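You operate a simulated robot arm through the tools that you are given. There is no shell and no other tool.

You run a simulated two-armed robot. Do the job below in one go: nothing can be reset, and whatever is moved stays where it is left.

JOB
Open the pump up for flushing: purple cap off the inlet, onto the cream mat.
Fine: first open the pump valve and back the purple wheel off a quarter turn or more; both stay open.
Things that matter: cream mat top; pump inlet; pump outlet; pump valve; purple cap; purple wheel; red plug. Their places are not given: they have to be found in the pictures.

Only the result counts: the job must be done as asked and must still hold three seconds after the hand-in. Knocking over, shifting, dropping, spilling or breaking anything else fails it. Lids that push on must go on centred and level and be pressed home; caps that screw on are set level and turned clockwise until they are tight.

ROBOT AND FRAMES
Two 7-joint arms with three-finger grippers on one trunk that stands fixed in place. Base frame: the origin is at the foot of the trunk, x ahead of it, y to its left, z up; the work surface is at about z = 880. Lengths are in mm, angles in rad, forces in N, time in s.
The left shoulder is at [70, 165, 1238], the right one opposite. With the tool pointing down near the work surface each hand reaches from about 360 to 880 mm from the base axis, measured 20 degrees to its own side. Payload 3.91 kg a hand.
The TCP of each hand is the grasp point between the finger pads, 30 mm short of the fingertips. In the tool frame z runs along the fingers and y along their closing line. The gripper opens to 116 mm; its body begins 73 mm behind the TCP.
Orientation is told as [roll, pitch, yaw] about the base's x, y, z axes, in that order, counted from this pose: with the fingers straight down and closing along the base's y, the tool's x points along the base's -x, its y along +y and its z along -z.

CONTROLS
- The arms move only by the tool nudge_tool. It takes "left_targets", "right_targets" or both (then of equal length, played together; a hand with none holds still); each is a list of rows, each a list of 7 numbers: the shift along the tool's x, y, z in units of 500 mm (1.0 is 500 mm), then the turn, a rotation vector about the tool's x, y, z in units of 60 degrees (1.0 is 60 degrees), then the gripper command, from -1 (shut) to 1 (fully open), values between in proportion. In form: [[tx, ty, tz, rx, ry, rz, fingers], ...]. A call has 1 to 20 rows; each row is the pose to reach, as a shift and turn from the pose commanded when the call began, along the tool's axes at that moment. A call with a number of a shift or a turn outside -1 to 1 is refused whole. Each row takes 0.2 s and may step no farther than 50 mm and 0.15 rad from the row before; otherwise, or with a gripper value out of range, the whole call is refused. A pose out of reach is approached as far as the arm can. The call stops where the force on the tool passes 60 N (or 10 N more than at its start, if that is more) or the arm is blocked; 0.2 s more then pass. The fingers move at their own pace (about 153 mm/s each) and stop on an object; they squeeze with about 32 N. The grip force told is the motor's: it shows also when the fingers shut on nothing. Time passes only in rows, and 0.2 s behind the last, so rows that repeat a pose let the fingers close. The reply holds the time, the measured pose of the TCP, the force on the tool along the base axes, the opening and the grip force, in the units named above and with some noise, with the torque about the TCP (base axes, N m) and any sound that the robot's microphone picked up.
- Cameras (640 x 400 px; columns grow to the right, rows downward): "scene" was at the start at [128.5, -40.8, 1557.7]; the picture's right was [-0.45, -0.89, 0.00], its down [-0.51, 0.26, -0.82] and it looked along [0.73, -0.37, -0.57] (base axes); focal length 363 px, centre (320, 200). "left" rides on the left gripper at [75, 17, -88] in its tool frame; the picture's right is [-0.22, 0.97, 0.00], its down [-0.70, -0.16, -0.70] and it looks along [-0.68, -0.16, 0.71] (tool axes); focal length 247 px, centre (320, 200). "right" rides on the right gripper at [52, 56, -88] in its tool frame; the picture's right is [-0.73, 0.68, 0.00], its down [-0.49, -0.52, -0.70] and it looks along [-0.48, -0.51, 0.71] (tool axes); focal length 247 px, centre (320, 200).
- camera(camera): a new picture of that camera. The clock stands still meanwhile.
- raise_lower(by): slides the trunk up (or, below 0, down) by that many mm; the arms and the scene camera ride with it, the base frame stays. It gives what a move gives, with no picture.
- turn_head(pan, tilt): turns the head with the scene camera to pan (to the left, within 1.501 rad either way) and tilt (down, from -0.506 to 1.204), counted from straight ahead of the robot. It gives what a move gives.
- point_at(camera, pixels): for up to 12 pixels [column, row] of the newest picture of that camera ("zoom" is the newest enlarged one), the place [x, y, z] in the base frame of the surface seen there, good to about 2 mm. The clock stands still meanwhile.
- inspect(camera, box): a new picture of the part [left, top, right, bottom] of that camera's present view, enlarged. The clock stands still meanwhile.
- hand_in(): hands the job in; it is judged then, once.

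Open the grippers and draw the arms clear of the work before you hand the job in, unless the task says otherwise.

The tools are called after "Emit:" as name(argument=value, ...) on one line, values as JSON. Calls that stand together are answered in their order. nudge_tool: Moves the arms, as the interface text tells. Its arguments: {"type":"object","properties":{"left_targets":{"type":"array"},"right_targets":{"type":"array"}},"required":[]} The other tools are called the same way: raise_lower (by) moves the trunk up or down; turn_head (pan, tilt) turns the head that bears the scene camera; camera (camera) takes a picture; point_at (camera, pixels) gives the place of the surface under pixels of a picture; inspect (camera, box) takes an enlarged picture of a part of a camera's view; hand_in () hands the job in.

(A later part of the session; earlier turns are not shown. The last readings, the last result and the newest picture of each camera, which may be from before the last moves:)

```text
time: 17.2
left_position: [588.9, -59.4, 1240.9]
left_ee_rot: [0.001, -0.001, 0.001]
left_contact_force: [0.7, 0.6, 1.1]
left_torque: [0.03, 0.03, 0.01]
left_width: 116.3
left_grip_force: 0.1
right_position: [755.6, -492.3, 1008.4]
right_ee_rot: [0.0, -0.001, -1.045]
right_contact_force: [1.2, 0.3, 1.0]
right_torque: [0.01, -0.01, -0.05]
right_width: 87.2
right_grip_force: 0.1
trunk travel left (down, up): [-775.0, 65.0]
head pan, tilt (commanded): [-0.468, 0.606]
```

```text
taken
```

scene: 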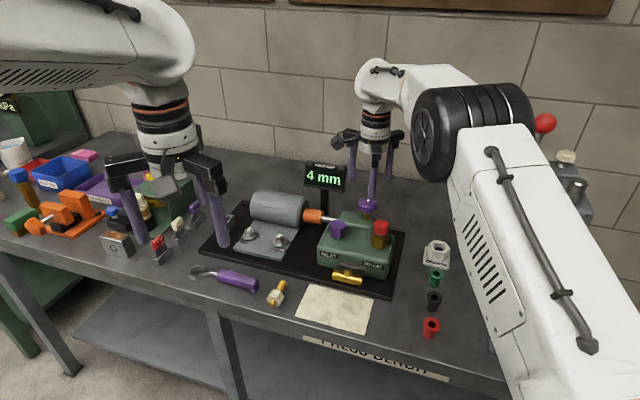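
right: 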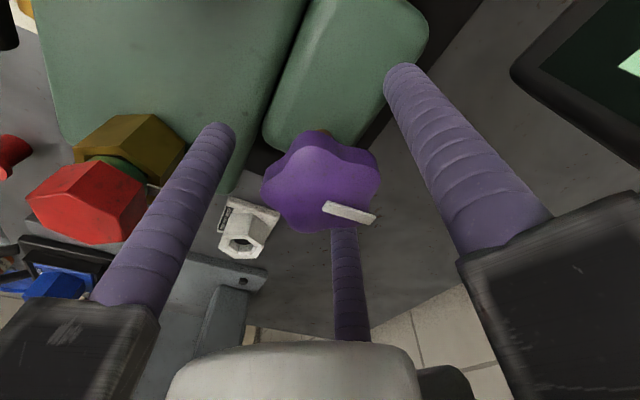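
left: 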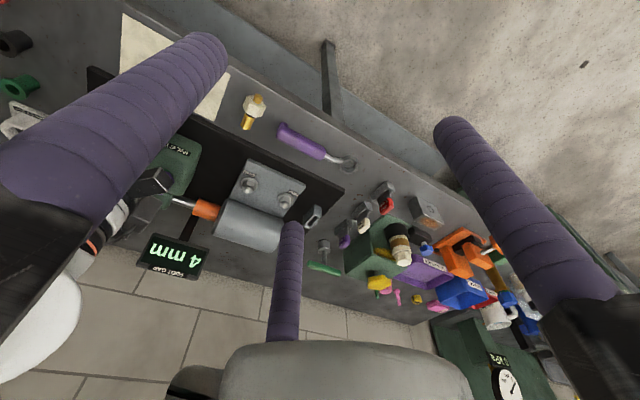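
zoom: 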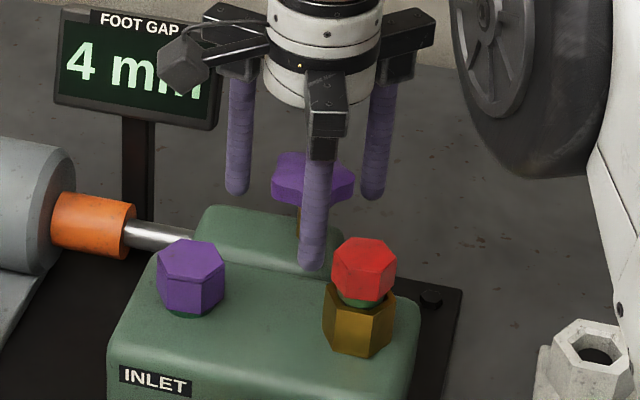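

The fingers surround the wheel evenly with the tips below its rim, clear of the red plug. I close on it.

Emit:
nudge_tool(right_targets=[[0, 0, 0, 0, 0, 0, 0.2], [0, 0, 0, 0, 0, 0, -0.1], [0, 0, 0, 0, 0, 0, -1], [0, 0, 0, 0, 0, 0, -1]])

Emit:
camera(camera="right")

Emit:
inspect(camera="scene", box=[310, 160, 430, 260])

```text
time: 18.2
left_position: [589.7, -58.6, 1241.8]
left_ee_rot: [0.002, -0.001, -0.001]
left_contact_force: [0.1, 0.3, -0.2]
left_torque: [0.0, 0.0, 0.01]
left_width: 115.7
left_grip_force: 0.0
right_position: [756.3, -493.8, 1010.1]
right_ee_rot: [-0.001, 0.0, -1.049]
right_contact_force: [0.7, -4.3, 1.4]
right_torque: [-0.08, 0.07, 0.06]
right_width: 53.1
right_grip_force: 45.3
trunk travel left (down, up): [-775.0, 65.0]
head pan, tilt (commanded): [-0.468, 0.606]
```

```text
taken
```

right: 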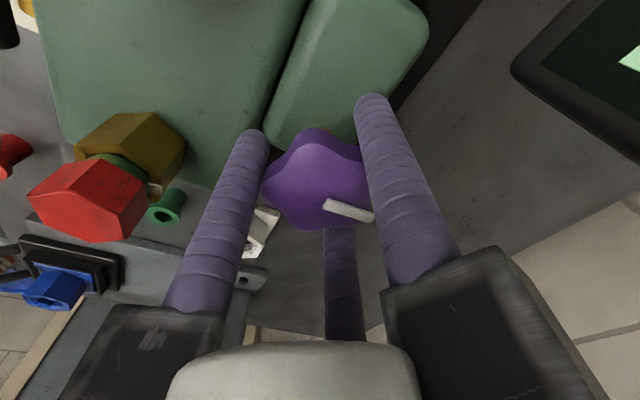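

```text
4.00 times, centred on (370, 210) of scene
```

zoom: 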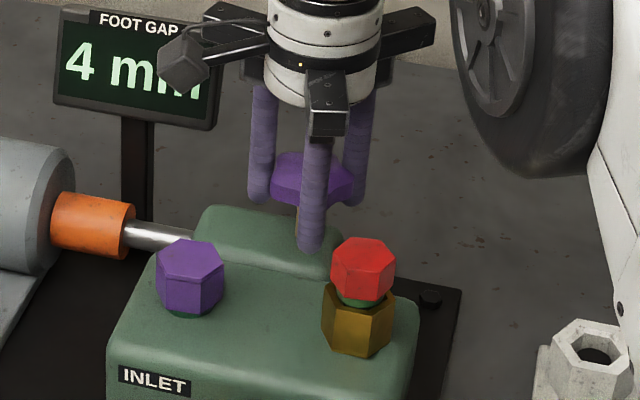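

The wheel is held (width 53, small side force). I turn the hand anticlockwise 30° first and watch the pointer and torque.

Emit:
nudge_tool(right_targets=[[0, 0, 0, 0, 0, -0.1, -1], [0, 0, 0, 0, 0, -0.2, -1], [0, 0, 0, 0, 0, -0.3, -1], [0, 0, 0, 0, 0, -0.4, -1], [0, 0, 0, 0, 0, -0.5, -1]])

Emit:
camera(camera="right")

Emit:
inspect(camera="scene", box=[310, 160, 430, 260])

```text
time: 19.4
left_position: [588.9, -60.7, 1242.1]
left_ee_rot: [0.003, 0.0, -0.002]
left_contact_force: [-0.3, 0.0, -0.2]
left_torque: [-0.01, 0.02, 0.0]
left_width: 116.0
left_grip_force: 0.1
right_position: [756.5, -493.4, 1009.9]
right_ee_rot: [-0.001, 0.002, -0.521]
right_contact_force: [3.2, -11.4, 0.9]
right_torque: [-0.18, 0.31, -0.01]
right_width: 52.5
right_grip_force: 44.9
trunk travel left (down, up): [-775.0, 65.0]
head pan, tilt (commanded): [-0.468, 0.606]
```

```text
taken
```

right: 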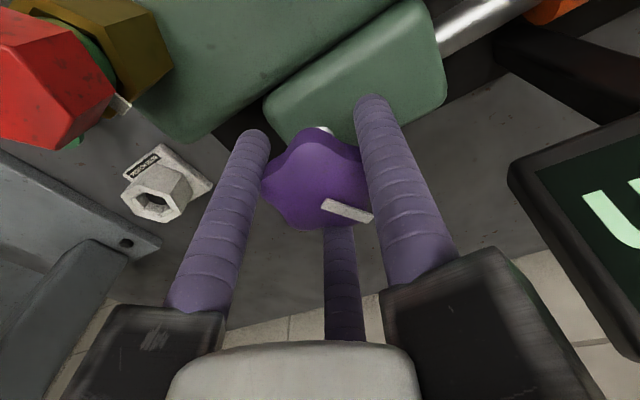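

```text
4.00 times, centred on (370, 210) of scene
```

zoom: 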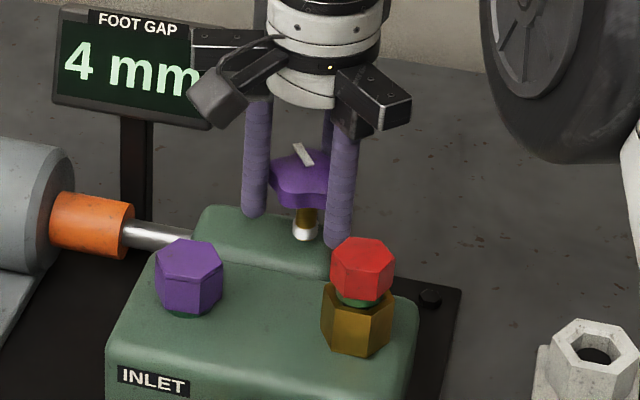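

The wheel follows the hand exactly (the pointer keeps its place between the fingers) and its stem is rising slightly. I continue another 60° anticlockwise, shifting 2 mm to relieve the side force.

Emit:
nudge_tool(right_targets=[[-0.0015, -0.0015, 0, 0, 0, -0.125, -1], [-0.0029, -0.003, 0, 0, 0, -0.25, -1], [-0.0029, -0.003, 0, 0, 0, -0.375, -1], [-0.0029, -0.003, 0, 0, 0, -0.5, -1], [-0.0029, -0.003, 0, 0, 0, -0.625, -1], [-0.0029, -0.003, 0, 0, 0, -0.75, -1], [-0.0029, -0.003, 0, 0, 0, -0.875, -1], [-0.0029, -0.003, 0, 0, 0, -1.0, -1]])

Emit:
camera(camera="right")

Emit:
inspect(camera="scene", box=[310, 160, 430, 260])

```text
time: 21.2
left_position: [588.7, -59.2, 1241.8]
left_ee_rot: [0.0, 0.002, 0.003]
left_contact_force: [-0.9, 0.1, 0.0]
left_torque: [-0.03, -0.02, 0.01]
left_width: 116.2
left_grip_force: 0.0
right_position: [756.9, -494.2, 1011.2]
right_ee_rot: [0.003, -0.001, 0.528]
right_contact_force: [-1.7, -3.9, -1.2]
right_torque: [-0.34, 0.46, -0.01]
right_width: 51.9
right_grip_force: 45.2
trunk travel left (down, up): [-775.0, 65.0]
head pan, tilt (commanded): [-0.468, 0.606]
```

```text
taken
```

right: 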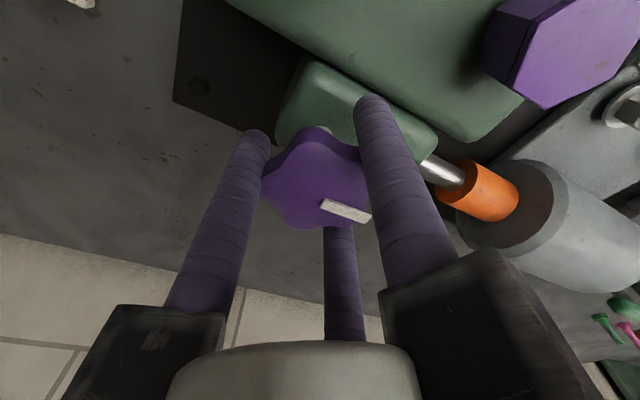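

```text
4.00 times, centred on (370, 210) of scene
```

zoom: 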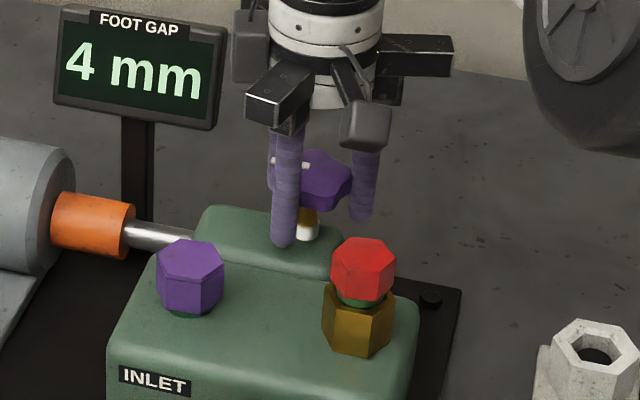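

That makes 90° in all. To have a clear margin over a quarter turn, I turn another 36° anticlockwise.

Emit:
nudge_tool(right_targets=[[0, 0, 0, 0, 0, -0.12, -1], [0, 0, 0, 0, 0, -0.24, -1], [0, 0, 0, 0, 0, -0.36, -1], [0, 0, 0, 0, 0, -0.48, -1], [0, 0, 0, 0, 0, -0.6, -1]])

Emit:
camera(camera="right")

Emit:
inspect(camera="scene", box=[310, 160, 430, 260])

```text
time: 22.4
left_position: [589.8, -58.6, 1241.2]
left_ee_rot: [0.001, 0.001, -0.001]
left_contact_force: [0.1, 0.2, -0.2]
left_torque: [-0.04, 0.0, 0.04]
left_width: 116.1
left_grip_force: 0.0
right_position: [756.0, -494.4, 1009.8]
right_ee_rot: [0.001, 0.0, 1.155]
right_contact_force: [-3.6, 0.0, -5.1]
right_torque: [-0.12, 0.27, 0.0]
right_width: 52.0
right_grip_force: 44.6
trunk travel left (down, up): [-775.0, 65.0]
head pan, tilt (commanded): [-0.468, 0.606]
```

```text
taken
```

right: 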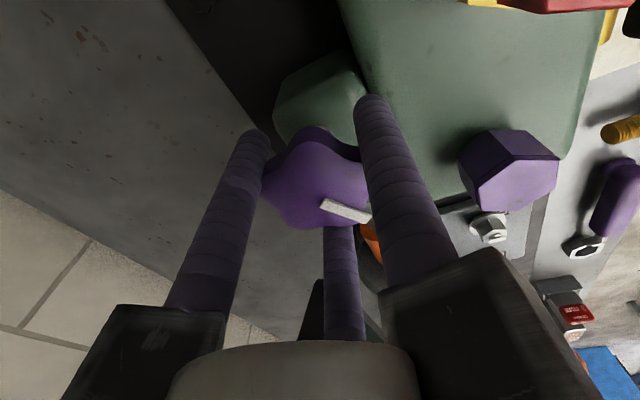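

```text
4.00 times, centred on (370, 210) of scene
```

zoom: 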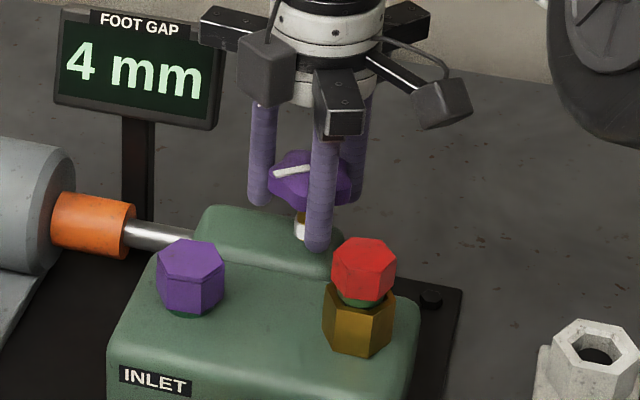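

The wheel has turned about 126° in all, so I open the fingers and lift straight off it.

Emit:
nudge_tool(right_targets=[[0, 0, 0, 0, 0, 0, 0.5], [0, 0, 0, 0, 0, 0, 0.5], [0, 0, -0.06, 0, 0, 0, 0.5], [0, 0, -0.14, 0, 0, 0, 0.5], [0, 0, -0.22, 0, 0, 0, 0.5]])

Emit:
camera(camera="right")

Emit:
inspect(camera="scene", box=[310, 160, 430, 260])

```text
time: 23.6
left_position: [588.7, -58.2, 1241.5]
left_ee_rot: [0.001, 0.001, 0.001]
left_contact_force: [0.3, 0.6, -0.3]
left_torque: [-0.03, -0.03, 0.02]
left_width: 115.8
left_grip_force: 0.0
right_position: [755.9, -492.6, 1121.3]
right_ee_rot: [0.001, 0.0, 1.153]
right_contact_force: [-0.1, -0.4, -0.8]
right_torque: [-0.01, -0.01, 0.02]
right_width: 86.8
right_grip_force: 0.1
trunk travel left (down, up): [-775.0, 65.0]
head pan, tilt (commanded): [-0.468, 0.606]
```

```text
taken
```

right: 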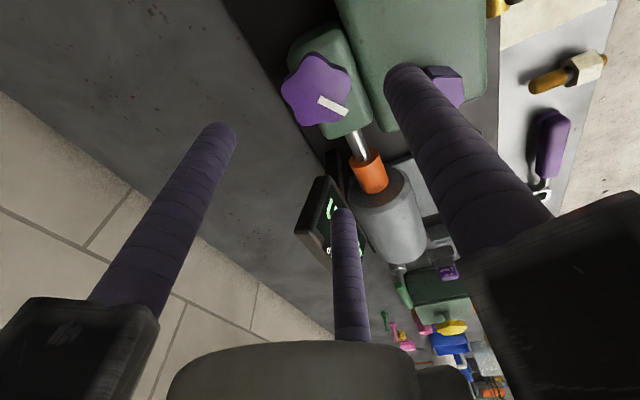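

```text
4.00 times, centred on (370, 210) of scene
```

zoom: 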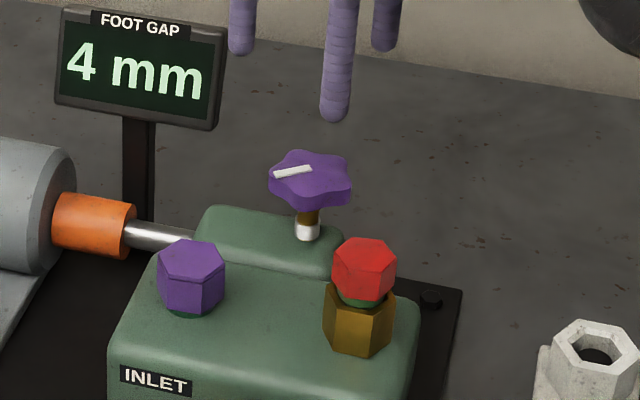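

The wheel stays turned and its stem has risen with the thread showing. I turn the wrist back about 60° and move to a viewing place over the front of the cap.

Emit:
nudge_tool(right_targets=[[-0.02, 0.02, -0.044, 0, 0, 0.125, 0.5], [-0.045, 0.05, -0.044, 0, 0, 0.25, 0.5], [-0.07, 0.08, -0.044, 0, 0, 0.375, 0.5], [-0.095, 0.11, -0.044, 0, 0, 0.5, 0.5], [-0.12, 0.14, -0.044, 0, 0, 0.625, 0.5], [-0.145, 0.17, -0.044, 0, 0, 0.75, 0.5], [-0.17, 0.2, -0.044, 0, 0, 0.875, 0.5], [-0.191, 0.225, -0.044, 0, 0, 1.0, 0.5]])

Emit:
camera(camera="right")

Emit:
inspect(camera="scene", box=[320, 200, 390, 250])

```text
time: 25.4
left_position: [588.7, -59.7, 1243.2]
left_ee_rot: [0.0, 0.0, -0.001]
left_contact_force: [1.0, 0.4, -0.3]
left_torque: [-0.01, 0.01, -0.02]
left_width: 116.2
left_grip_force: 0.1
right_position: [692.6, -360.6, 1142.8]
right_ee_rot: [-0.004, 0.001, 0.103]
right_contact_force: [0.3, -0.3, -0.2]
right_torque: [-0.02, 0.01, -0.01]
right_width: 86.8
right_grip_force: 0.1
trunk travel left (down, up): [-775.0, 65.0]
head pan, tilt (commanded): [-0.468, 0.606]
```

```text
taken
```

right: 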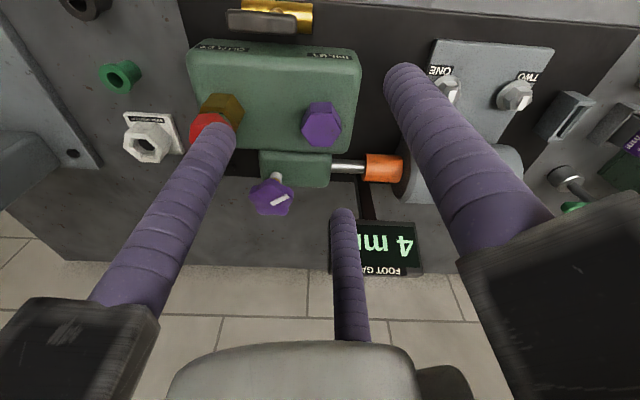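

```text
8.00 times, centred on (355, 225) of scene
```

zoom: 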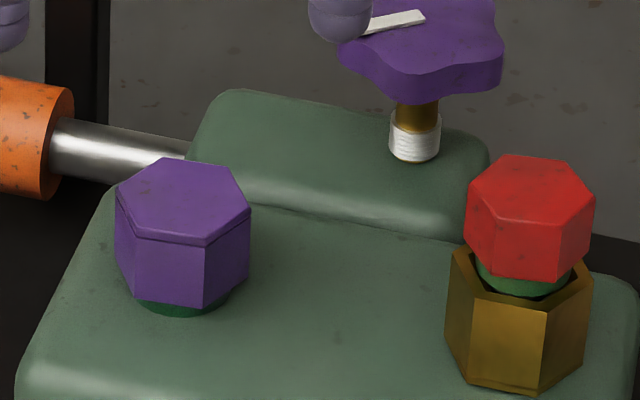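

The lever at (268,18) still lies along the pipe and the cap shows at (322,122). I'll enlarge the cap in the right camera and measure its corners.

Emit:
inspect(camera="right", box=[285, 85, 365, 160])

Emit:
point_at(camera="zoom", pixels=[[280, 150], [320, 190], [360, 230], [280, 230], [360, 170], [320, 130], [250, 260], [400, 280], [300, 110], [320, 350], [200, 200], [450, 200]])

```text
5.33 times, centred on (325, 122) of right
```

zoom: 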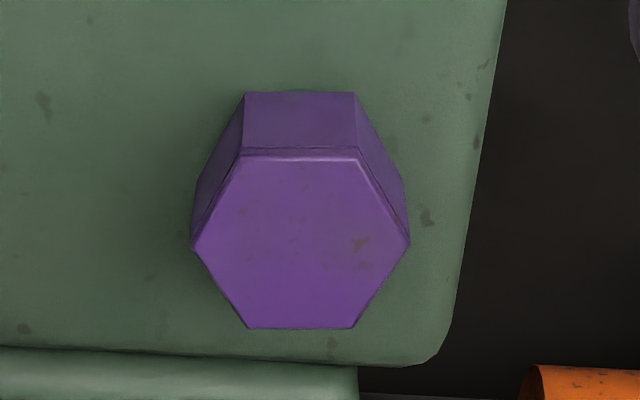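

```text
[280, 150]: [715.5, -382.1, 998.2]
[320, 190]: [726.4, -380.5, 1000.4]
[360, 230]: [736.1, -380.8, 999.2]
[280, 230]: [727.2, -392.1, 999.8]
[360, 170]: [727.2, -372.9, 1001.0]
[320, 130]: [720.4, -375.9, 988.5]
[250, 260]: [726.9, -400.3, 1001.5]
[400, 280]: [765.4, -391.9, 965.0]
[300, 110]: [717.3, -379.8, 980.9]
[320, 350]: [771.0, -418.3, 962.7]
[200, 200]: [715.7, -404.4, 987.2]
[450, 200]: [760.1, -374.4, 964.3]
```

The cap is a hex, 39 mm across the corners, centred on about (731,-391) with its top at z=1000. Its flats face about 19°, 79° and 139°. I move above it while turning the wrist clockwise, so the fingers will meet alternate flats and have a long anticlockwise stroke ahead.

Emit:
nudge_tool(right_targets=[[-0.008, -0.008, 0.01, 0, 0, 0.125, 0.3], [-0.017, -0.017, 0.025, 0, 0, 0.25, 0.1], [-0.026, -0.026, 0.04, 0, 0, 0.375, 0.1], [-0.035, -0.035, 0.055, 0, 0, 0.5, 0.1], [-0.044, -0.044, 0.07, 0, 0, 0.625, 0.1], [-0.053, -0.053, 0.085, 0, 0, 0.75, 0.1], [-0.062, -0.062, 0.1, 0, 0, 0.875, 0.1], [-0.068, -0.0696, 0.106, 0, 0, 1.0, 0.1]])

Emit:
nudge_tool(right_targets=[[0, 0, 0, 0, 0, 0.1, 0.1], [0, 0, 0, 0, 0, 0.2, 0.1], [0, 0, 0, 0, 0, 0.282, 0.1]])

Emit:
camera(camera="right")

Emit:
camera(camera="scene")

```text
time: 27.2
left_position: [589.8, -58.5, 1241.6]
left_ee_rot: [-0.001, 0.001, 0.001]
left_contact_force: [0.1, 0.6, 0.5]
left_torque: [0.0, -0.02, -0.01]
left_width: 115.9
left_grip_force: 0.1
right_position: [729.0, -393.7, 1088.6]
right_ee_rot: [0.001, 0.0, -0.944]
right_contact_force: [0.1, 0.5, 0.0]
right_torque: [-0.01, -0.01, 0.0]
right_width: 63.8
right_grip_force: 0.1
trunk travel left (down, up): [-775.0, 65.0]
head pan, tilt (commanded): [-0.468, 0.606]
```

```text
time: 28.0
left_position: [588.5, -59.8, 1242.1]
left_ee_rot: [0.001, 0.0, 0.0]
left_contact_force: [0.5, 0.0, -0.3]
left_torque: [0.03, 0.01, -0.01]
left_width: 116.2
left_grip_force: 0.0
right_position: [730.1, -393.8, 1090.3]
right_ee_rot: [-0.001, 0.001, -1.239]
right_contact_force: [-0.5, -0.2, -1.0]
right_torque: [0.03, 0.01, 0.0]
right_width: 63.9
right_grip_force: 0.0
trunk travel left (down, up): [-775.0, 65.0]
head pan, tilt (commanded): [-0.468, 0.606]
```

```text
taken
```

right: 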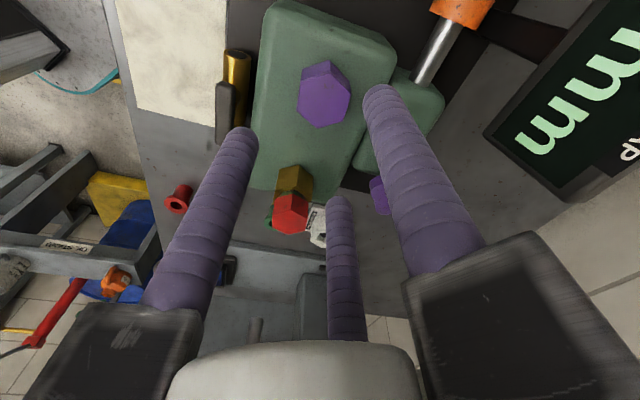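

```text
taken
```

scene: 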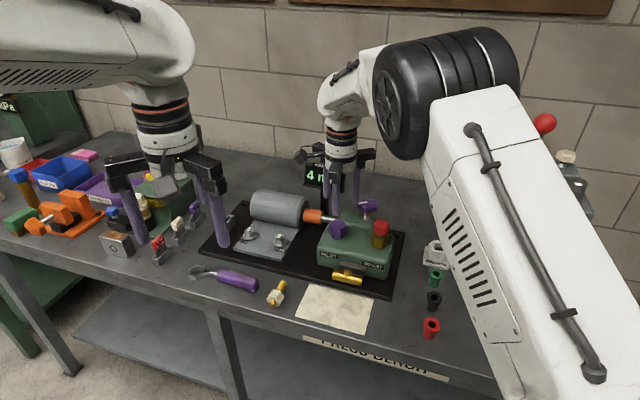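

The axis point at cap height should project near (320,104), and the cap's top appears at about (324,95). I'll enlarge to find the exact offset.

Emit:
inspect(camera="right", box=[280, 55, 370, 135])

Emit:
point_at(camera="zoom", pixels=[[260, 160], [300, 160], [340, 160], [260, 240], [300, 240], [340, 240], [300, 200], [380, 200], [220, 200]])

```text
5.00 times, centred on (325, 95) of right
```

zoom: 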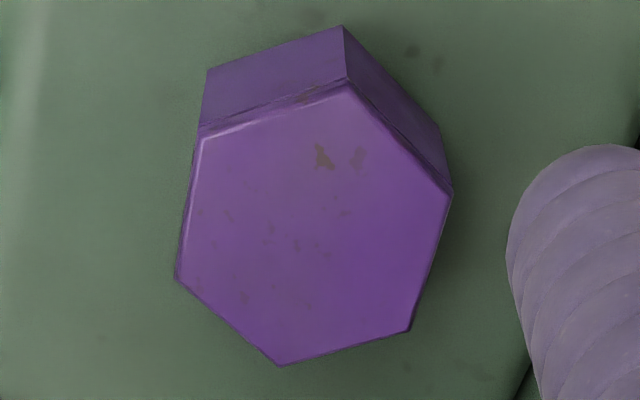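

```text
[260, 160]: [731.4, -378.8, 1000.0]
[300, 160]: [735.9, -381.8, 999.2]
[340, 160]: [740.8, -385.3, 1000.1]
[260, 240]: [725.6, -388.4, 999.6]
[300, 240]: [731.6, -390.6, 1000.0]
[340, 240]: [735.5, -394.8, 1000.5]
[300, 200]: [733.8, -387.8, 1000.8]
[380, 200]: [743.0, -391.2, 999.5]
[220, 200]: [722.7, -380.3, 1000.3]
```

The cap's centre is about (732.5,-391.5), so I shift about 3 mm and descend around it with the fingers at 64 mm, stopping at TCP z≈1002 (tips about 8 mm above the pump's top).

Emit:
nudge_tool(right_targets=[[0.0028, 0.006, 0.03, 0, 0, -0.02, 0.1], [0.0028, 0.006, 0.1, 0, 0, -0.02, 0.1], [0.0028, 0.006, 0.15, 0, 0, -0.02, 0.1], [0.0028, 0.006, 0.1766, 0, 0, -0.02, 0.1]])

Emit:
camera(camera="right")

Emit:
inspect(camera="scene", box=[300, 170, 420, 260])

```text
time: 29.0
left_position: [590.4, -59.8, 1241.4]
left_ee_rot: [-0.001, 0.0, -0.001]
left_contact_force: [-0.6, 0.9, 0.1]
left_torque: [0.0, 0.01, 0.02]
left_width: 115.8
left_grip_force: 0.1
right_position: [731.7, -390.3, 1000.7]
right_ee_rot: [0.002, 0.0, -1.215]
right_contact_force: [0.7, -0.6, -0.1]
right_torque: [0.03, -0.03, -0.01]
right_width: 63.8
right_grip_force: 0.1
trunk travel left (down, up): [-775.0, 65.0]
head pan, tilt (commanded): [-0.468, 0.606]
```

```text
taken
```

right: 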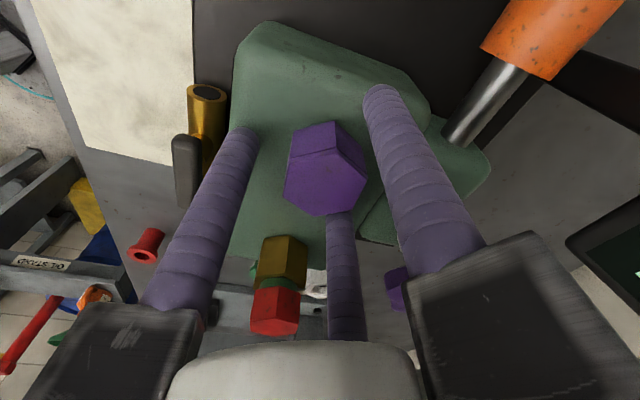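

```text
4.44 times, centred on (360, 215) of scene
```

zoom: 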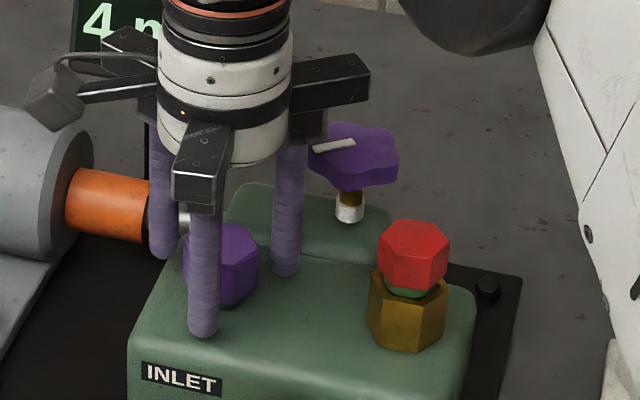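

The fingers stand evenly around the cap with clearance on all sides. I close on it.

Emit:
nudge_tool(right_targets=[[0, 0, 0, 0, 0, 0, -0.2], [0, 0, 0, 0, 0, 0, -1], [0, 0, 0, 0, 0, 0, -1], [0, 0, 0, 0, 0, 0, -1]])

Emit:
camera(camera="right")

```text
time: 30.0
left_position: [590.5, -60.8, 1241.4]
left_ee_rot: [0.001, 0.001, 0.0]
left_contact_force: [-0.2, -0.1, -0.2]
left_torque: [-0.06, 0.05, -0.01]
left_width: 115.9
left_grip_force: 0.0
right_position: [731.6, -392.4, 999.7]
right_ee_rot: [0.001, 0.001, -1.218]
right_contact_force: [8.5, -10.6, 3.6]
right_torque: [-0.28, -0.18, 0.0]
right_width: 36.2
right_grip_force: 32.0
trunk travel left (down, up): [-775.0, 65.0]
head pan, tilt (commanded): [-0.468, 0.606]
```

```text
taken
```

right: 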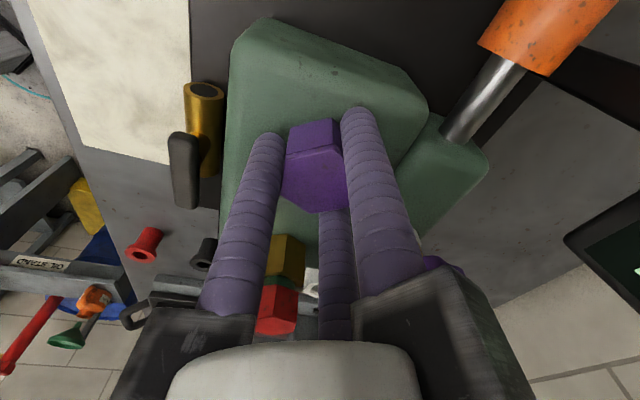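

Gripped at width 36 (flats about 34), with about 13 N of side force from a 1.5 mm offset. I correct it and turn anticlockwise about 30° to see whether the cap loosens.

Emit:
nudge_tool(right_targets=[[-0.0029, 0.001, 0, 0, 0, 0, -1], [-0.0029, 0.001, 0, 0, 0, -0.1, -1], [-0.0029, 0.001, 0, 0, 0, -0.2, -1], [-0.0029, 0.001, 0, 0, 0, -0.3, -1], [-0.0029, 0.001, 0, 0, 0, -0.4, -1], [-0.0029, 0.001, 0, 0, 0, -0.5, -1]])

Emit:
camera(camera="right")

Emit:
inspect(camera="scene", box=[300, 190, 400, 260])

```text
time: 31.4
left_position: [588.3, -60.3, 1241.0]
left_ee_rot: [0.001, 0.001, -0.001]
left_contact_force: [-0.4, 0.1, 0.0]
left_torque: [0.01, 0.05, 0.01]
left_width: 115.8
left_grip_force: 0.0
right_position: [731.9, -391.7, 999.4]
right_ee_rot: [0.001, 0.003, -0.691]
right_contact_force: [-5.2, -6.9, -3.4]
right_torque: [-0.14, -0.01, -0.02]
right_width: 35.9
right_grip_force: 32.1
trunk travel left (down, up): [-775.0, 65.0]
head pan, tilt (commanded): [-0.468, 0.606]
```

```text
taken
```

right: 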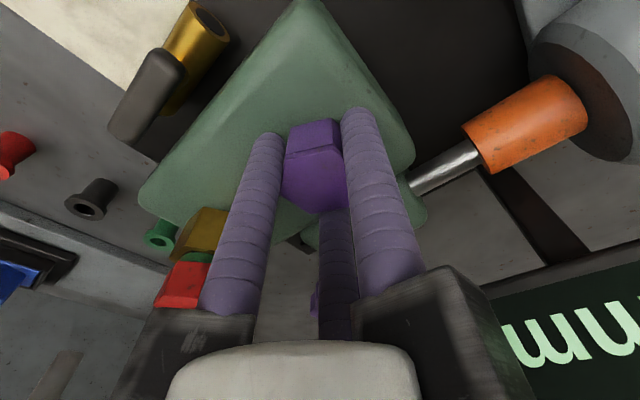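

```text
5.71 times, centred on (350, 225) of scene
```

zoom: 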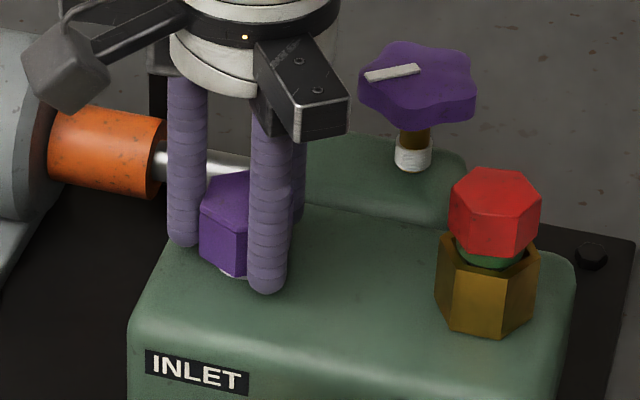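

The cap turns with the hand and a pale thread is starting to show under it, so it screws off anticlockwise. I continue 60° more.

Emit:
nudge_tool(right_targets=[[0, 0, 0, 0, 0, -0.125, -1], [0, 0, 0, 0, 0, -0.25, -1], [0, 0, 0, 0, 0, -0.375, -1], [0, 0, 0, 0, 0, -0.5, -1], [0, 0, 0, 0, 0, -0.625, -1], [0, 0, 0, 0, 0, -0.75, -1], [0, 0, 0, 0, 0, -0.875, -1], [0, 0, 0, 0, 0, -1.0, -1]])

Emit:
inspect(camera="scene", box=[300, 190, 400, 260])

Emit:
camera(camera="right")

```text
time: 33.2
left_position: [588.2, -61.2, 1242.6]
left_ee_rot: [0.002, 0.002, 0.001]
left_contact_force: [0.0, 0.2, 0.1]
left_torque: [0.01, 0.0, 0.03]
left_width: 116.1
left_grip_force: 0.2
right_position: [731.8, -391.3, 998.7]
right_ee_rot: [0.001, 0.002, 0.358]
right_contact_force: [-13.6, -2.8, -13.1]
right_torque: [-0.14, 0.19, 0.02]
right_width: 36.0
right_grip_force: 31.6
trunk travel left (down, up): [-775.0, 65.0]
head pan, tilt (commanded): [-0.468, 0.606]
```

```text
5.71 times, centred on (350, 225) of scene
```

zoom: 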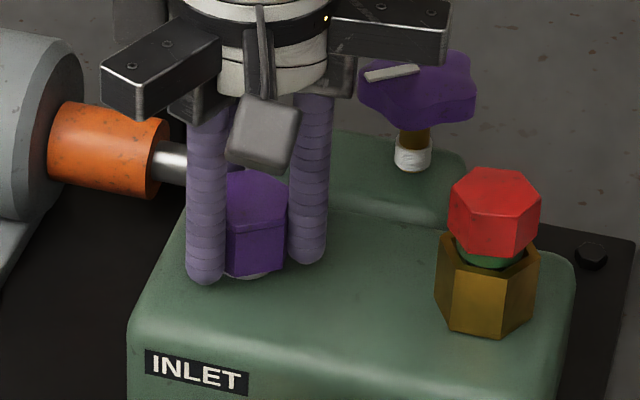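

```text
taken
```

right: 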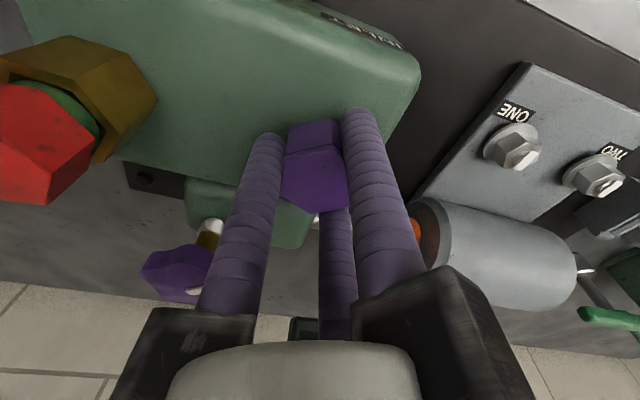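

The downward pull on the hand (-13 N) is odd for a cap that should be rising. I'll measure the cap's top height now and look closer underneath it.

Emit:
point_at(camera="right", pixels=[[305, 170], [315, 180], [325, 170], [300, 190], [320, 195], [312, 160]])

Emit:
inspect(camera="scene", box=[325, 210, 375, 245])

Emit:
point_at(camera="zoom", pixels=[[200, 150], [220, 120], [250, 150], [200, 220], [230, 250], [225, 300], [200, 300]])

```text
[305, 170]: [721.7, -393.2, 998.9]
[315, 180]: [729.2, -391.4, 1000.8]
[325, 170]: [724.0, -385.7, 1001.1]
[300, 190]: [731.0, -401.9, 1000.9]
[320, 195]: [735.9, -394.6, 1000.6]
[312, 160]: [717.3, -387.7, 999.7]
```

```text
11.43 times, centred on (350, 228) of scene
```

zoom: 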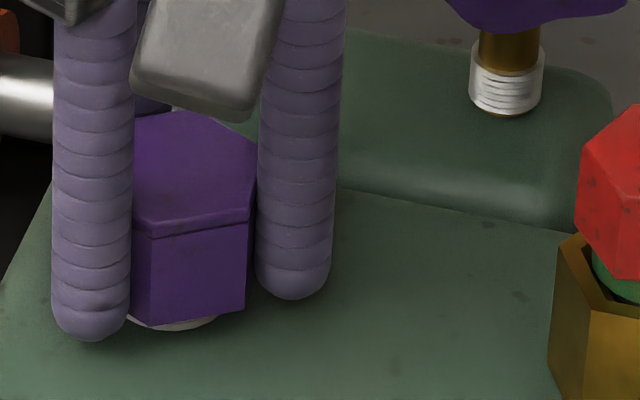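

```text
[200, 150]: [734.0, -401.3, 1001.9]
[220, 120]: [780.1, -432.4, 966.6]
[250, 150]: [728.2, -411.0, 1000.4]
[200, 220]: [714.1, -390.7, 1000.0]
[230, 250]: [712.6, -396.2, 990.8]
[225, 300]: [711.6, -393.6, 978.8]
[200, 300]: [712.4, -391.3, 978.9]
```

The cap's top is still about z=1000.5, with a white thread band now visible beneath it and hardly any torque. I relieve the side and down forces by about 1 mm and turn another 45° anticlockwise.

Emit:
nudge_tool(right_targets=[[0.0026, 0.0003, 0.002, 0, 0, 0, -1], [0.0026, 0.0003, 0.002, 0, 0, -0.125, -1], [0.0026, 0.0003, 0.002, 0, 0, -0.25, -1], [0.0026, 0.0003, 0.002, 0, 0, -0.375, -1], [0.0026, 0.0003, 0.002, 0, 0, -0.5, -1], [0.0026, 0.0003, 0.002, 0, 0, -0.625, -1], [0.0026, 0.0003, 0.002, 0, 0, -0.75, -1]])

Emit:
camera(camera="right")

Emit:
inspect(camera="scene", box=[310, 195, 390, 250])

```text
time: 34.8
left_position: [588.0, -61.0, 1242.5]
left_ee_rot: [-0.001, -0.001, 0.0]
left_contact_force: [-0.6, 0.3, -0.2]
left_torque: [0.02, 0.02, 0.0]
left_width: 116.0
left_grip_force: 0.1
right_position: [731.6, -391.4, 1000.8]
right_ee_rot: [0.0, 0.002, 1.142]
right_contact_force: [-9.7, -2.3, -6.6]
right_torque: [-0.03, 0.23, 0.01]
right_width: 36.1
right_grip_force: 32.4
trunk travel left (down, up): [-775.0, 65.0]
head pan, tilt (commanded): [-0.468, 0.606]
```

```text
taken
```

right: 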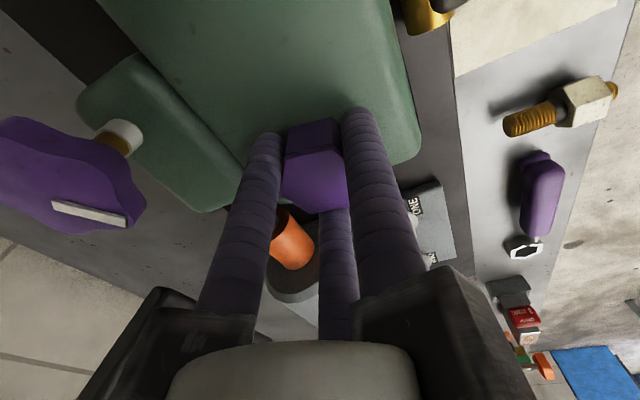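

```text
7.27 times, centred on (350, 222) of scene
```

zoom: 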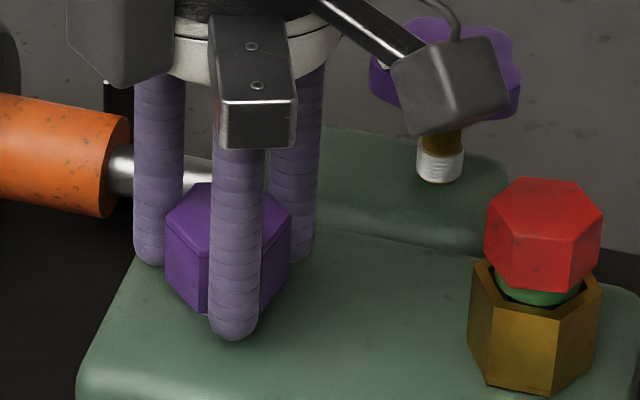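

That makes about 135° of cap rotation. I'll measure the cap's top height again to see how much it has risen.

Emit:
point_at(camera="right", pixels=[[305, 170], [315, 180], [325, 170], [300, 190], [320, 195], [312, 165], [308, 180], [325, 185], [318, 190], [312, 195], [330, 180], [320, 175]])

Emit:
inspect(camera="scene", box=[325, 210, 375, 245])

```text
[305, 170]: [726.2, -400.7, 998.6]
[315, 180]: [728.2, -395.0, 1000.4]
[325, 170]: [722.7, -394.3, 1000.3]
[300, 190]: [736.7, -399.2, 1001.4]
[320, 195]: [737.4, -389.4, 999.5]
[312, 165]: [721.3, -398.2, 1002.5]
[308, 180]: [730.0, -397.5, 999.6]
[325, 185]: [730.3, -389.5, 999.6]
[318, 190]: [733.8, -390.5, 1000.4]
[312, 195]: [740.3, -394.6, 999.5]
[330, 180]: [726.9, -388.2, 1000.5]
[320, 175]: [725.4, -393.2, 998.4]
```

```text
11.43 times, centred on (350, 228) of scene
```

zoom: 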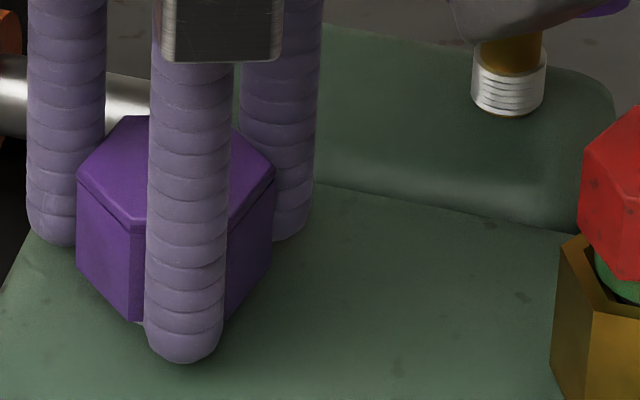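

The cap's top hasn't risen (average z≈1000), yet the ring under it went from green to white, which suggests it is loosened. I try a gentle 3 mm lift and watch the force.

Emit:
nudge_tool(right_targets=[[0, 0, -0.003, 0, 0, 0, -1], [0, 0, -0.006, 0, 0, 0, -1]])

Emit:
inspect(camera="scene", box=[325, 210, 375, 245])

```text
time: 35.4
left_position: [590.2, -60.0, 1241.4]
left_ee_rot: [0.0, 0.002, 0.0]
left_contact_force: [0.1, 0.1, -0.6]
left_torque: [0.0, 0.0, -0.01]
left_width: 116.2
left_grip_force: 0.1
right_position: [731.8, -391.8, 1000.0]
right_ee_rot: [0.003, 0.0, 1.141]
right_contact_force: [-7.9, -1.1, -17.4]
right_torque: [-0.06, -0.3, -0.04]
right_width: 36.2
right_grip_force: 31.8
trunk travel left (down, up): [-775.0, 65.0]
head pan, tilt (commanded): [-0.468, 0.606]
```

```text
11.43 times, centred on (350, 228) of scene
```

zoom: 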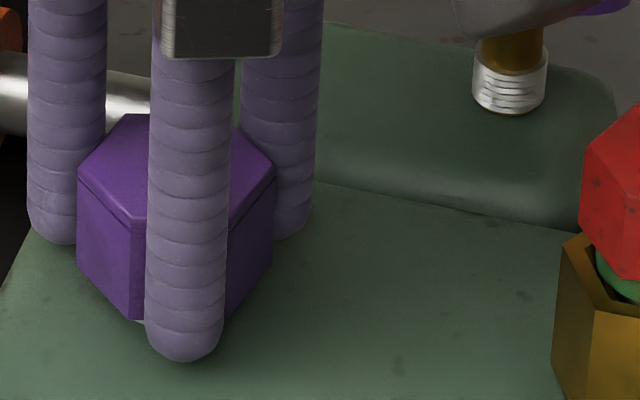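

The force rose to -17 N and the cap stayed down, so it is still on the thread. I ease back down and continue turning anticlockwise as far as the wrist allows.

Emit:
nudge_tool(right_targets=[[0, 0, 0.006, 0, 0, 0, -1], [0, 0, 0.006, 0, 0, -0.125, -1], [0, 0, 0.006, 0, 0, -0.25, -1], [0, 0, 0.006, 0, 0, -0.375, -1], [0, 0, 0.006, 0, 0, -0.5, -1], [0, 0, 0.006, 0, 0, -0.625, -1], [0, 0, 0.006, 0, 0, -0.75, -1]])

Emit:
camera(camera="scene")

Emit:
inspect(camera="scene", box=[310, 195, 390, 250])

```text
time: 37.0
left_position: [589.4, -59.9, 1241.9]
left_ee_rot: [0.0, 0.0, 0.0]
left_contact_force: [-0.1, 0.4, -0.9]
left_torque: [-0.03, -0.03, 0.01]
left_width: 116.0
left_grip_force: 0.1
right_position: [730.9, -392.2, 1000.1]
right_ee_rot: [0.0, -0.002, 1.928]
right_contact_force: [-6.7, -2.0, -7.3]
right_torque: [-0.04, 0.0, -0.02]
right_width: 36.0
right_grip_force: 31.6
trunk travel left (down, up): [-775.0, 65.0]
head pan, tilt (commanded): [-0.468, 0.606]
```

```text
taken
```

scene: 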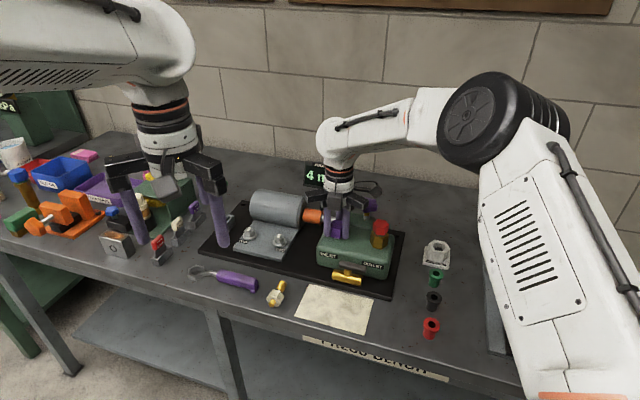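

```text
7.27 times, centred on (350, 222) of scene
```

zoom: 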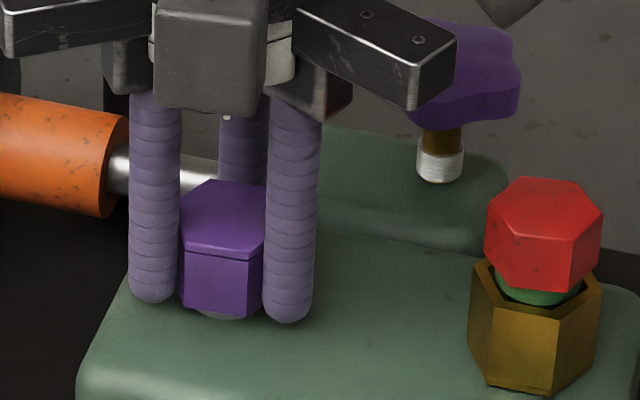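

The wrist reached yaw 1.93 without trouble, 180° in all, still with no resisting torque. I turn another 45°.

Emit:
nudge_tool(right_targets=[[0, 0, 0, 0, 0, -0.125, -1], [0, 0, 0, 0, 0, -0.25, -1], [0, 0, 0, 0, 0, -0.375, -1], [0, 0, 0, 0, 0, -0.5, -1], [0, 0, 0, 0, 0, -0.625, -1], [0, 0, 0, 0, 0, -0.75, -1]])

Emit:
camera(camera="scene")

Emit:
inspect(camera="scene", box=[310, 195, 390, 250])

```text
time: 38.4
left_position: [589.2, -58.9, 1242.5]
left_ee_rot: [-0.001, 0.001, 0.001]
left_contact_force: [0.1, -0.4, 0.0]
left_torque: [0.0, -0.01, 0.0]
left_width: 116.2
left_grip_force: 0.0
right_position: [732.1, -391.3, 1000.7]
right_ee_rot: [-0.001, 0.001, 2.711]
right_contact_force: [0.4, -0.5, -0.5]
right_torque: [0.0, -0.02, -0.06]
right_width: 36.0
right_grip_force: 32.2
trunk travel left (down, up): [-775.0, 65.0]
head pan, tilt (commanded): [-0.468, 0.606]
```

```text
taken
```

scene: 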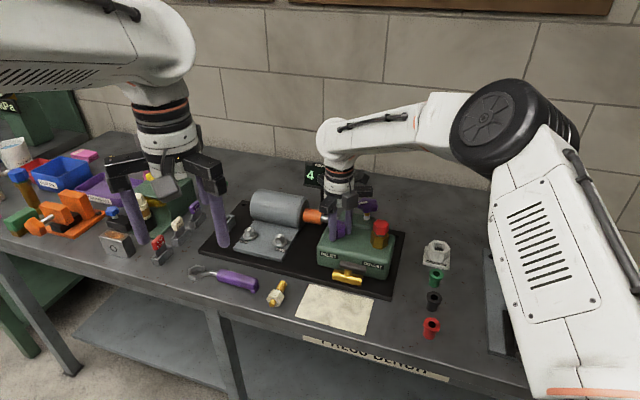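

```text
7.27 times, centred on (350, 222) of scene
```

zoom: 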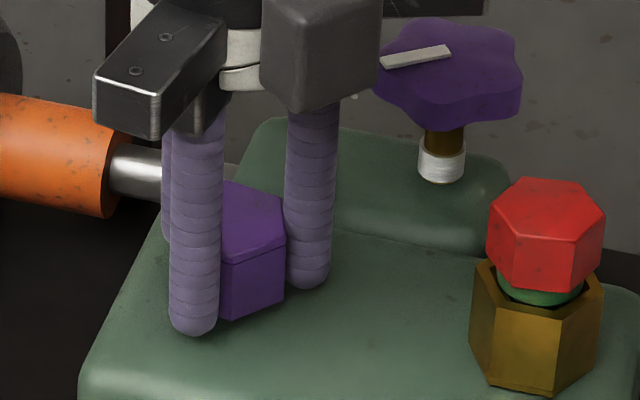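

All forces have dropped to about zero, which suggests the cap has come free of the inlet. I lift gently by a few millimetres and check.

Emit:
nudge_tool(right_targets=[[0, 0, -0.006, 0, 0, 0, -1], [0, 0, -0.014, 0, 0, 0, -1], [0, 0, -0.02, 0, 0, 0, -1]])

Emit:
inspect(camera="scene", box=[310, 195, 390, 250])

```text
time: 39.2
left_position: [588.9, -59.8, 1240.7]
left_ee_rot: [0.0, 0.001, -0.001]
left_contact_force: [-0.2, -0.7, 0.0]
left_torque: [0.02, -0.04, -0.03]
left_width: 116.1
left_grip_force: 0.0
right_position: [730.6, -390.8, 1011.1]
right_ee_rot: [0.0, 0.001, 2.713]
right_contact_force: [-0.7, -0.3, -0.1]
right_torque: [0.02, 0.01, 0.03]
right_width: 36.1
right_grip_force: 32.0
trunk travel left (down, up): [-775.0, 65.0]
head pan, tilt (commanded): [-0.468, 0.606]
```

```text
7.27 times, centred on (350, 222) of scene
```

zoom: 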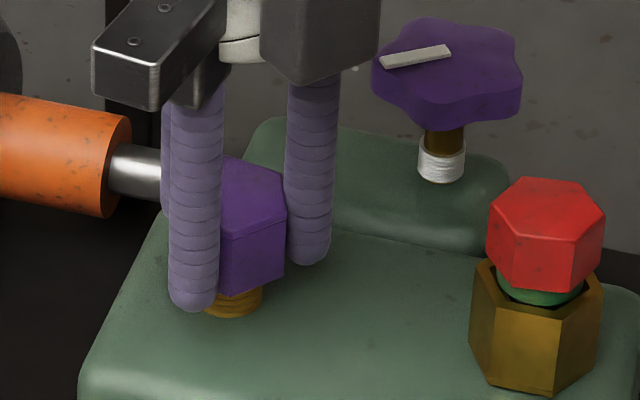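

The cap is off: it has lifted 10 mm and the brass threaded inlet shows beneath it at (232,300). I lift straight up another 80 mm.

Emit:
nudge_tool(right_targets=[[0, 0, -0.04, 0, 0, 0, -1], [0, 0, -0.1, 0, 0, 0, -1], [0, 0, -0.16, 0, 0, 0, -1]])

Emit:
inspect(camera="scene", box=[290, 165, 410, 250])

Emit:
camera(camera="left")

```text
time: 40.0
left_position: [588.3, -59.2, 1241.9]
left_ee_rot: [-0.001, 0.0, 0.0]
left_contact_force: [0.0, 0.5, 0.5]
left_torque: [-0.05, -0.04, -0.02]
left_width: 115.9
left_grip_force: 0.1
right_position: [731.8, -392.2, 1093.1]
right_ee_rot: [0.0, -0.001, 2.71]
right_contact_force: [-0.7, 0.4, -0.9]
right_torque: [-0.01, -0.01, 0.02]
right_width: 36.2
right_grip_force: 32.4
trunk travel left (down, up): [-775.0, 65.0]
head pan, tilt (commanded): [-0.468, 0.606]
```

```text
4.71 times, centred on (350, 208) of scene
```

zoom: 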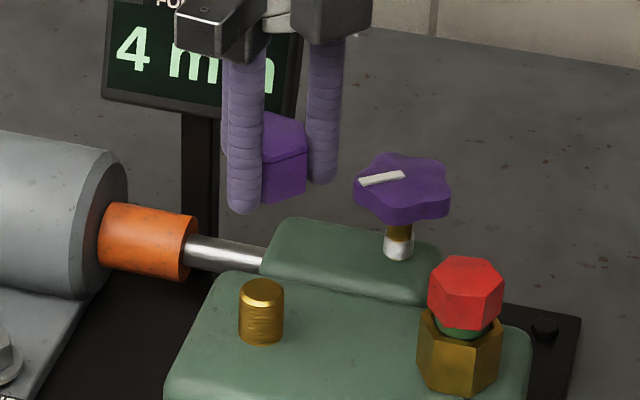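

```text
taken
```

left: 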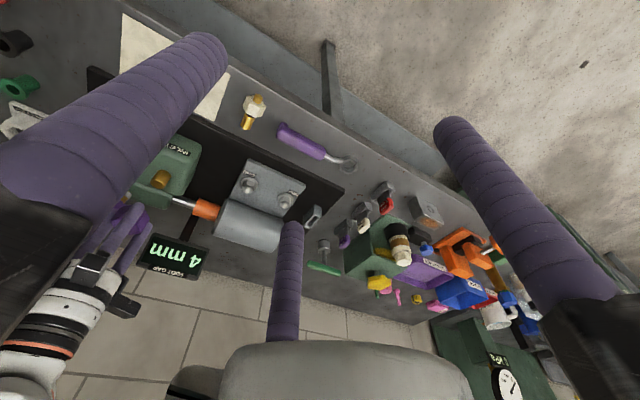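

The cap is held level and clear of the inlet. I carry it over to the mat, aiming at (590,-308), staying high.

Emit:
nudge_tool(right_targets=[[-0.065, -0.0066, 0, 0, 0, 0, -1], [-0.13, -0.013, 0, 0, 0, 0, -1], [-0.195, -0.02, 0, 0, 0, 0, -1], [-0.26, -0.0264, 0, 0, 0, 0, -1], [-0.326, -0.033, 0, 0, 0, 0, -1], [-0.326, -0.033, 0.06, 0, 0, 0, -1], [-0.326, -0.033, 0.14, 0, 0, 0, -1], [-0.326, -0.033, 0.22, 0, 0, 0, -1]])

Emit:
camera(camera="scene")

Emit:
inspect(camera="scene", box=[270, 200, 410, 340])

Emit:
camera(camera="right")

```text
time: 41.8
left_position: [588.9, -59.2, 1241.4]
left_ee_rot: [-0.001, 0.001, 0.001]
left_contact_force: [-0.3, -0.2, -0.1]
left_torque: [0.0, 0.02, 0.0]
left_width: 116.2
left_grip_force: 0.0
right_position: [589.8, -309.3, 981.6]
right_ee_rot: [0.0, -0.002, 2.71]
right_contact_force: [0.7, -0.8, 0.2]
right_torque: [0.0, 0.01, 0.01]
right_width: 36.2
right_grip_force: 31.8
trunk travel left (down, up): [-775.0, 65.0]
head pan, tilt (commanded): [-0.468, 0.606]
```

```text
taken
```

scene: 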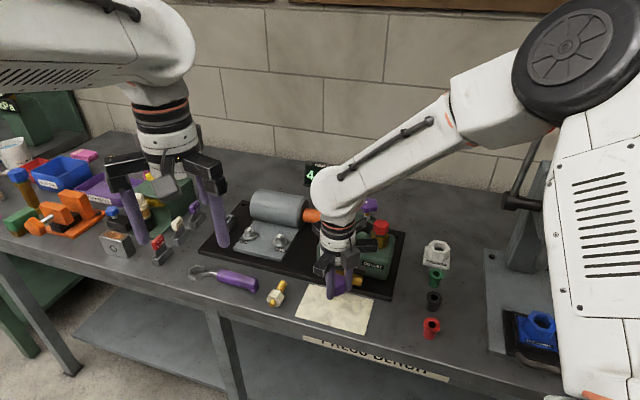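

```text
2.86 times, centred on (340, 270) of scene
```

zoom: 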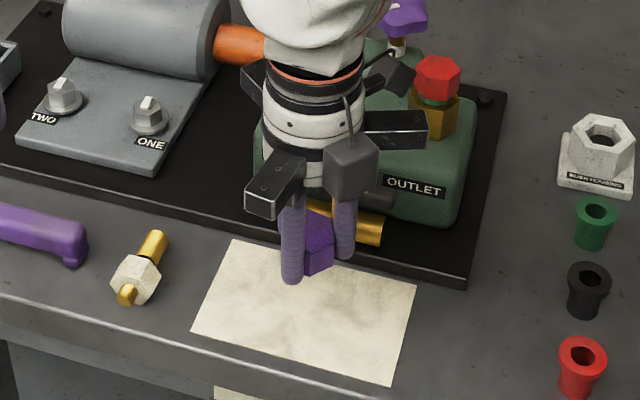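

```text
taken
```

right: 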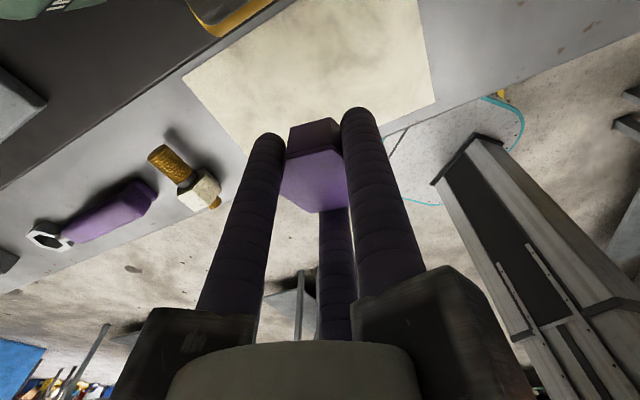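

The cap is over the mat. I'll re-measure the mat's visible corners in the enlargement to confirm the spot before lowering.

Emit:
point_at(camera="zoom", pixels=[[236, 246], [411, 294], [389, 375], [198, 326], [300, 320], [130, 130], [150, 115]])

Emit:
point_at(camera="right", pixels=[[308, 175], [325, 190], [315, 200], [190, 78], [430, 98], [230, 20]])

```text
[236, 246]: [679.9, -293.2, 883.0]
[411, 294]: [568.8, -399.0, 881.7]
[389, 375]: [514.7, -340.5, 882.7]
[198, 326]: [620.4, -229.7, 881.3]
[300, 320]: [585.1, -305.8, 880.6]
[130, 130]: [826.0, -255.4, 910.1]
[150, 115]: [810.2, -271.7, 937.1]
```

```text
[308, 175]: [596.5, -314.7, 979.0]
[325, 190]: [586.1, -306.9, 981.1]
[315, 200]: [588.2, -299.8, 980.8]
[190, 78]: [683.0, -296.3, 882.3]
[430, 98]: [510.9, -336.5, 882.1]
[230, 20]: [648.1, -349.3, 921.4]
```

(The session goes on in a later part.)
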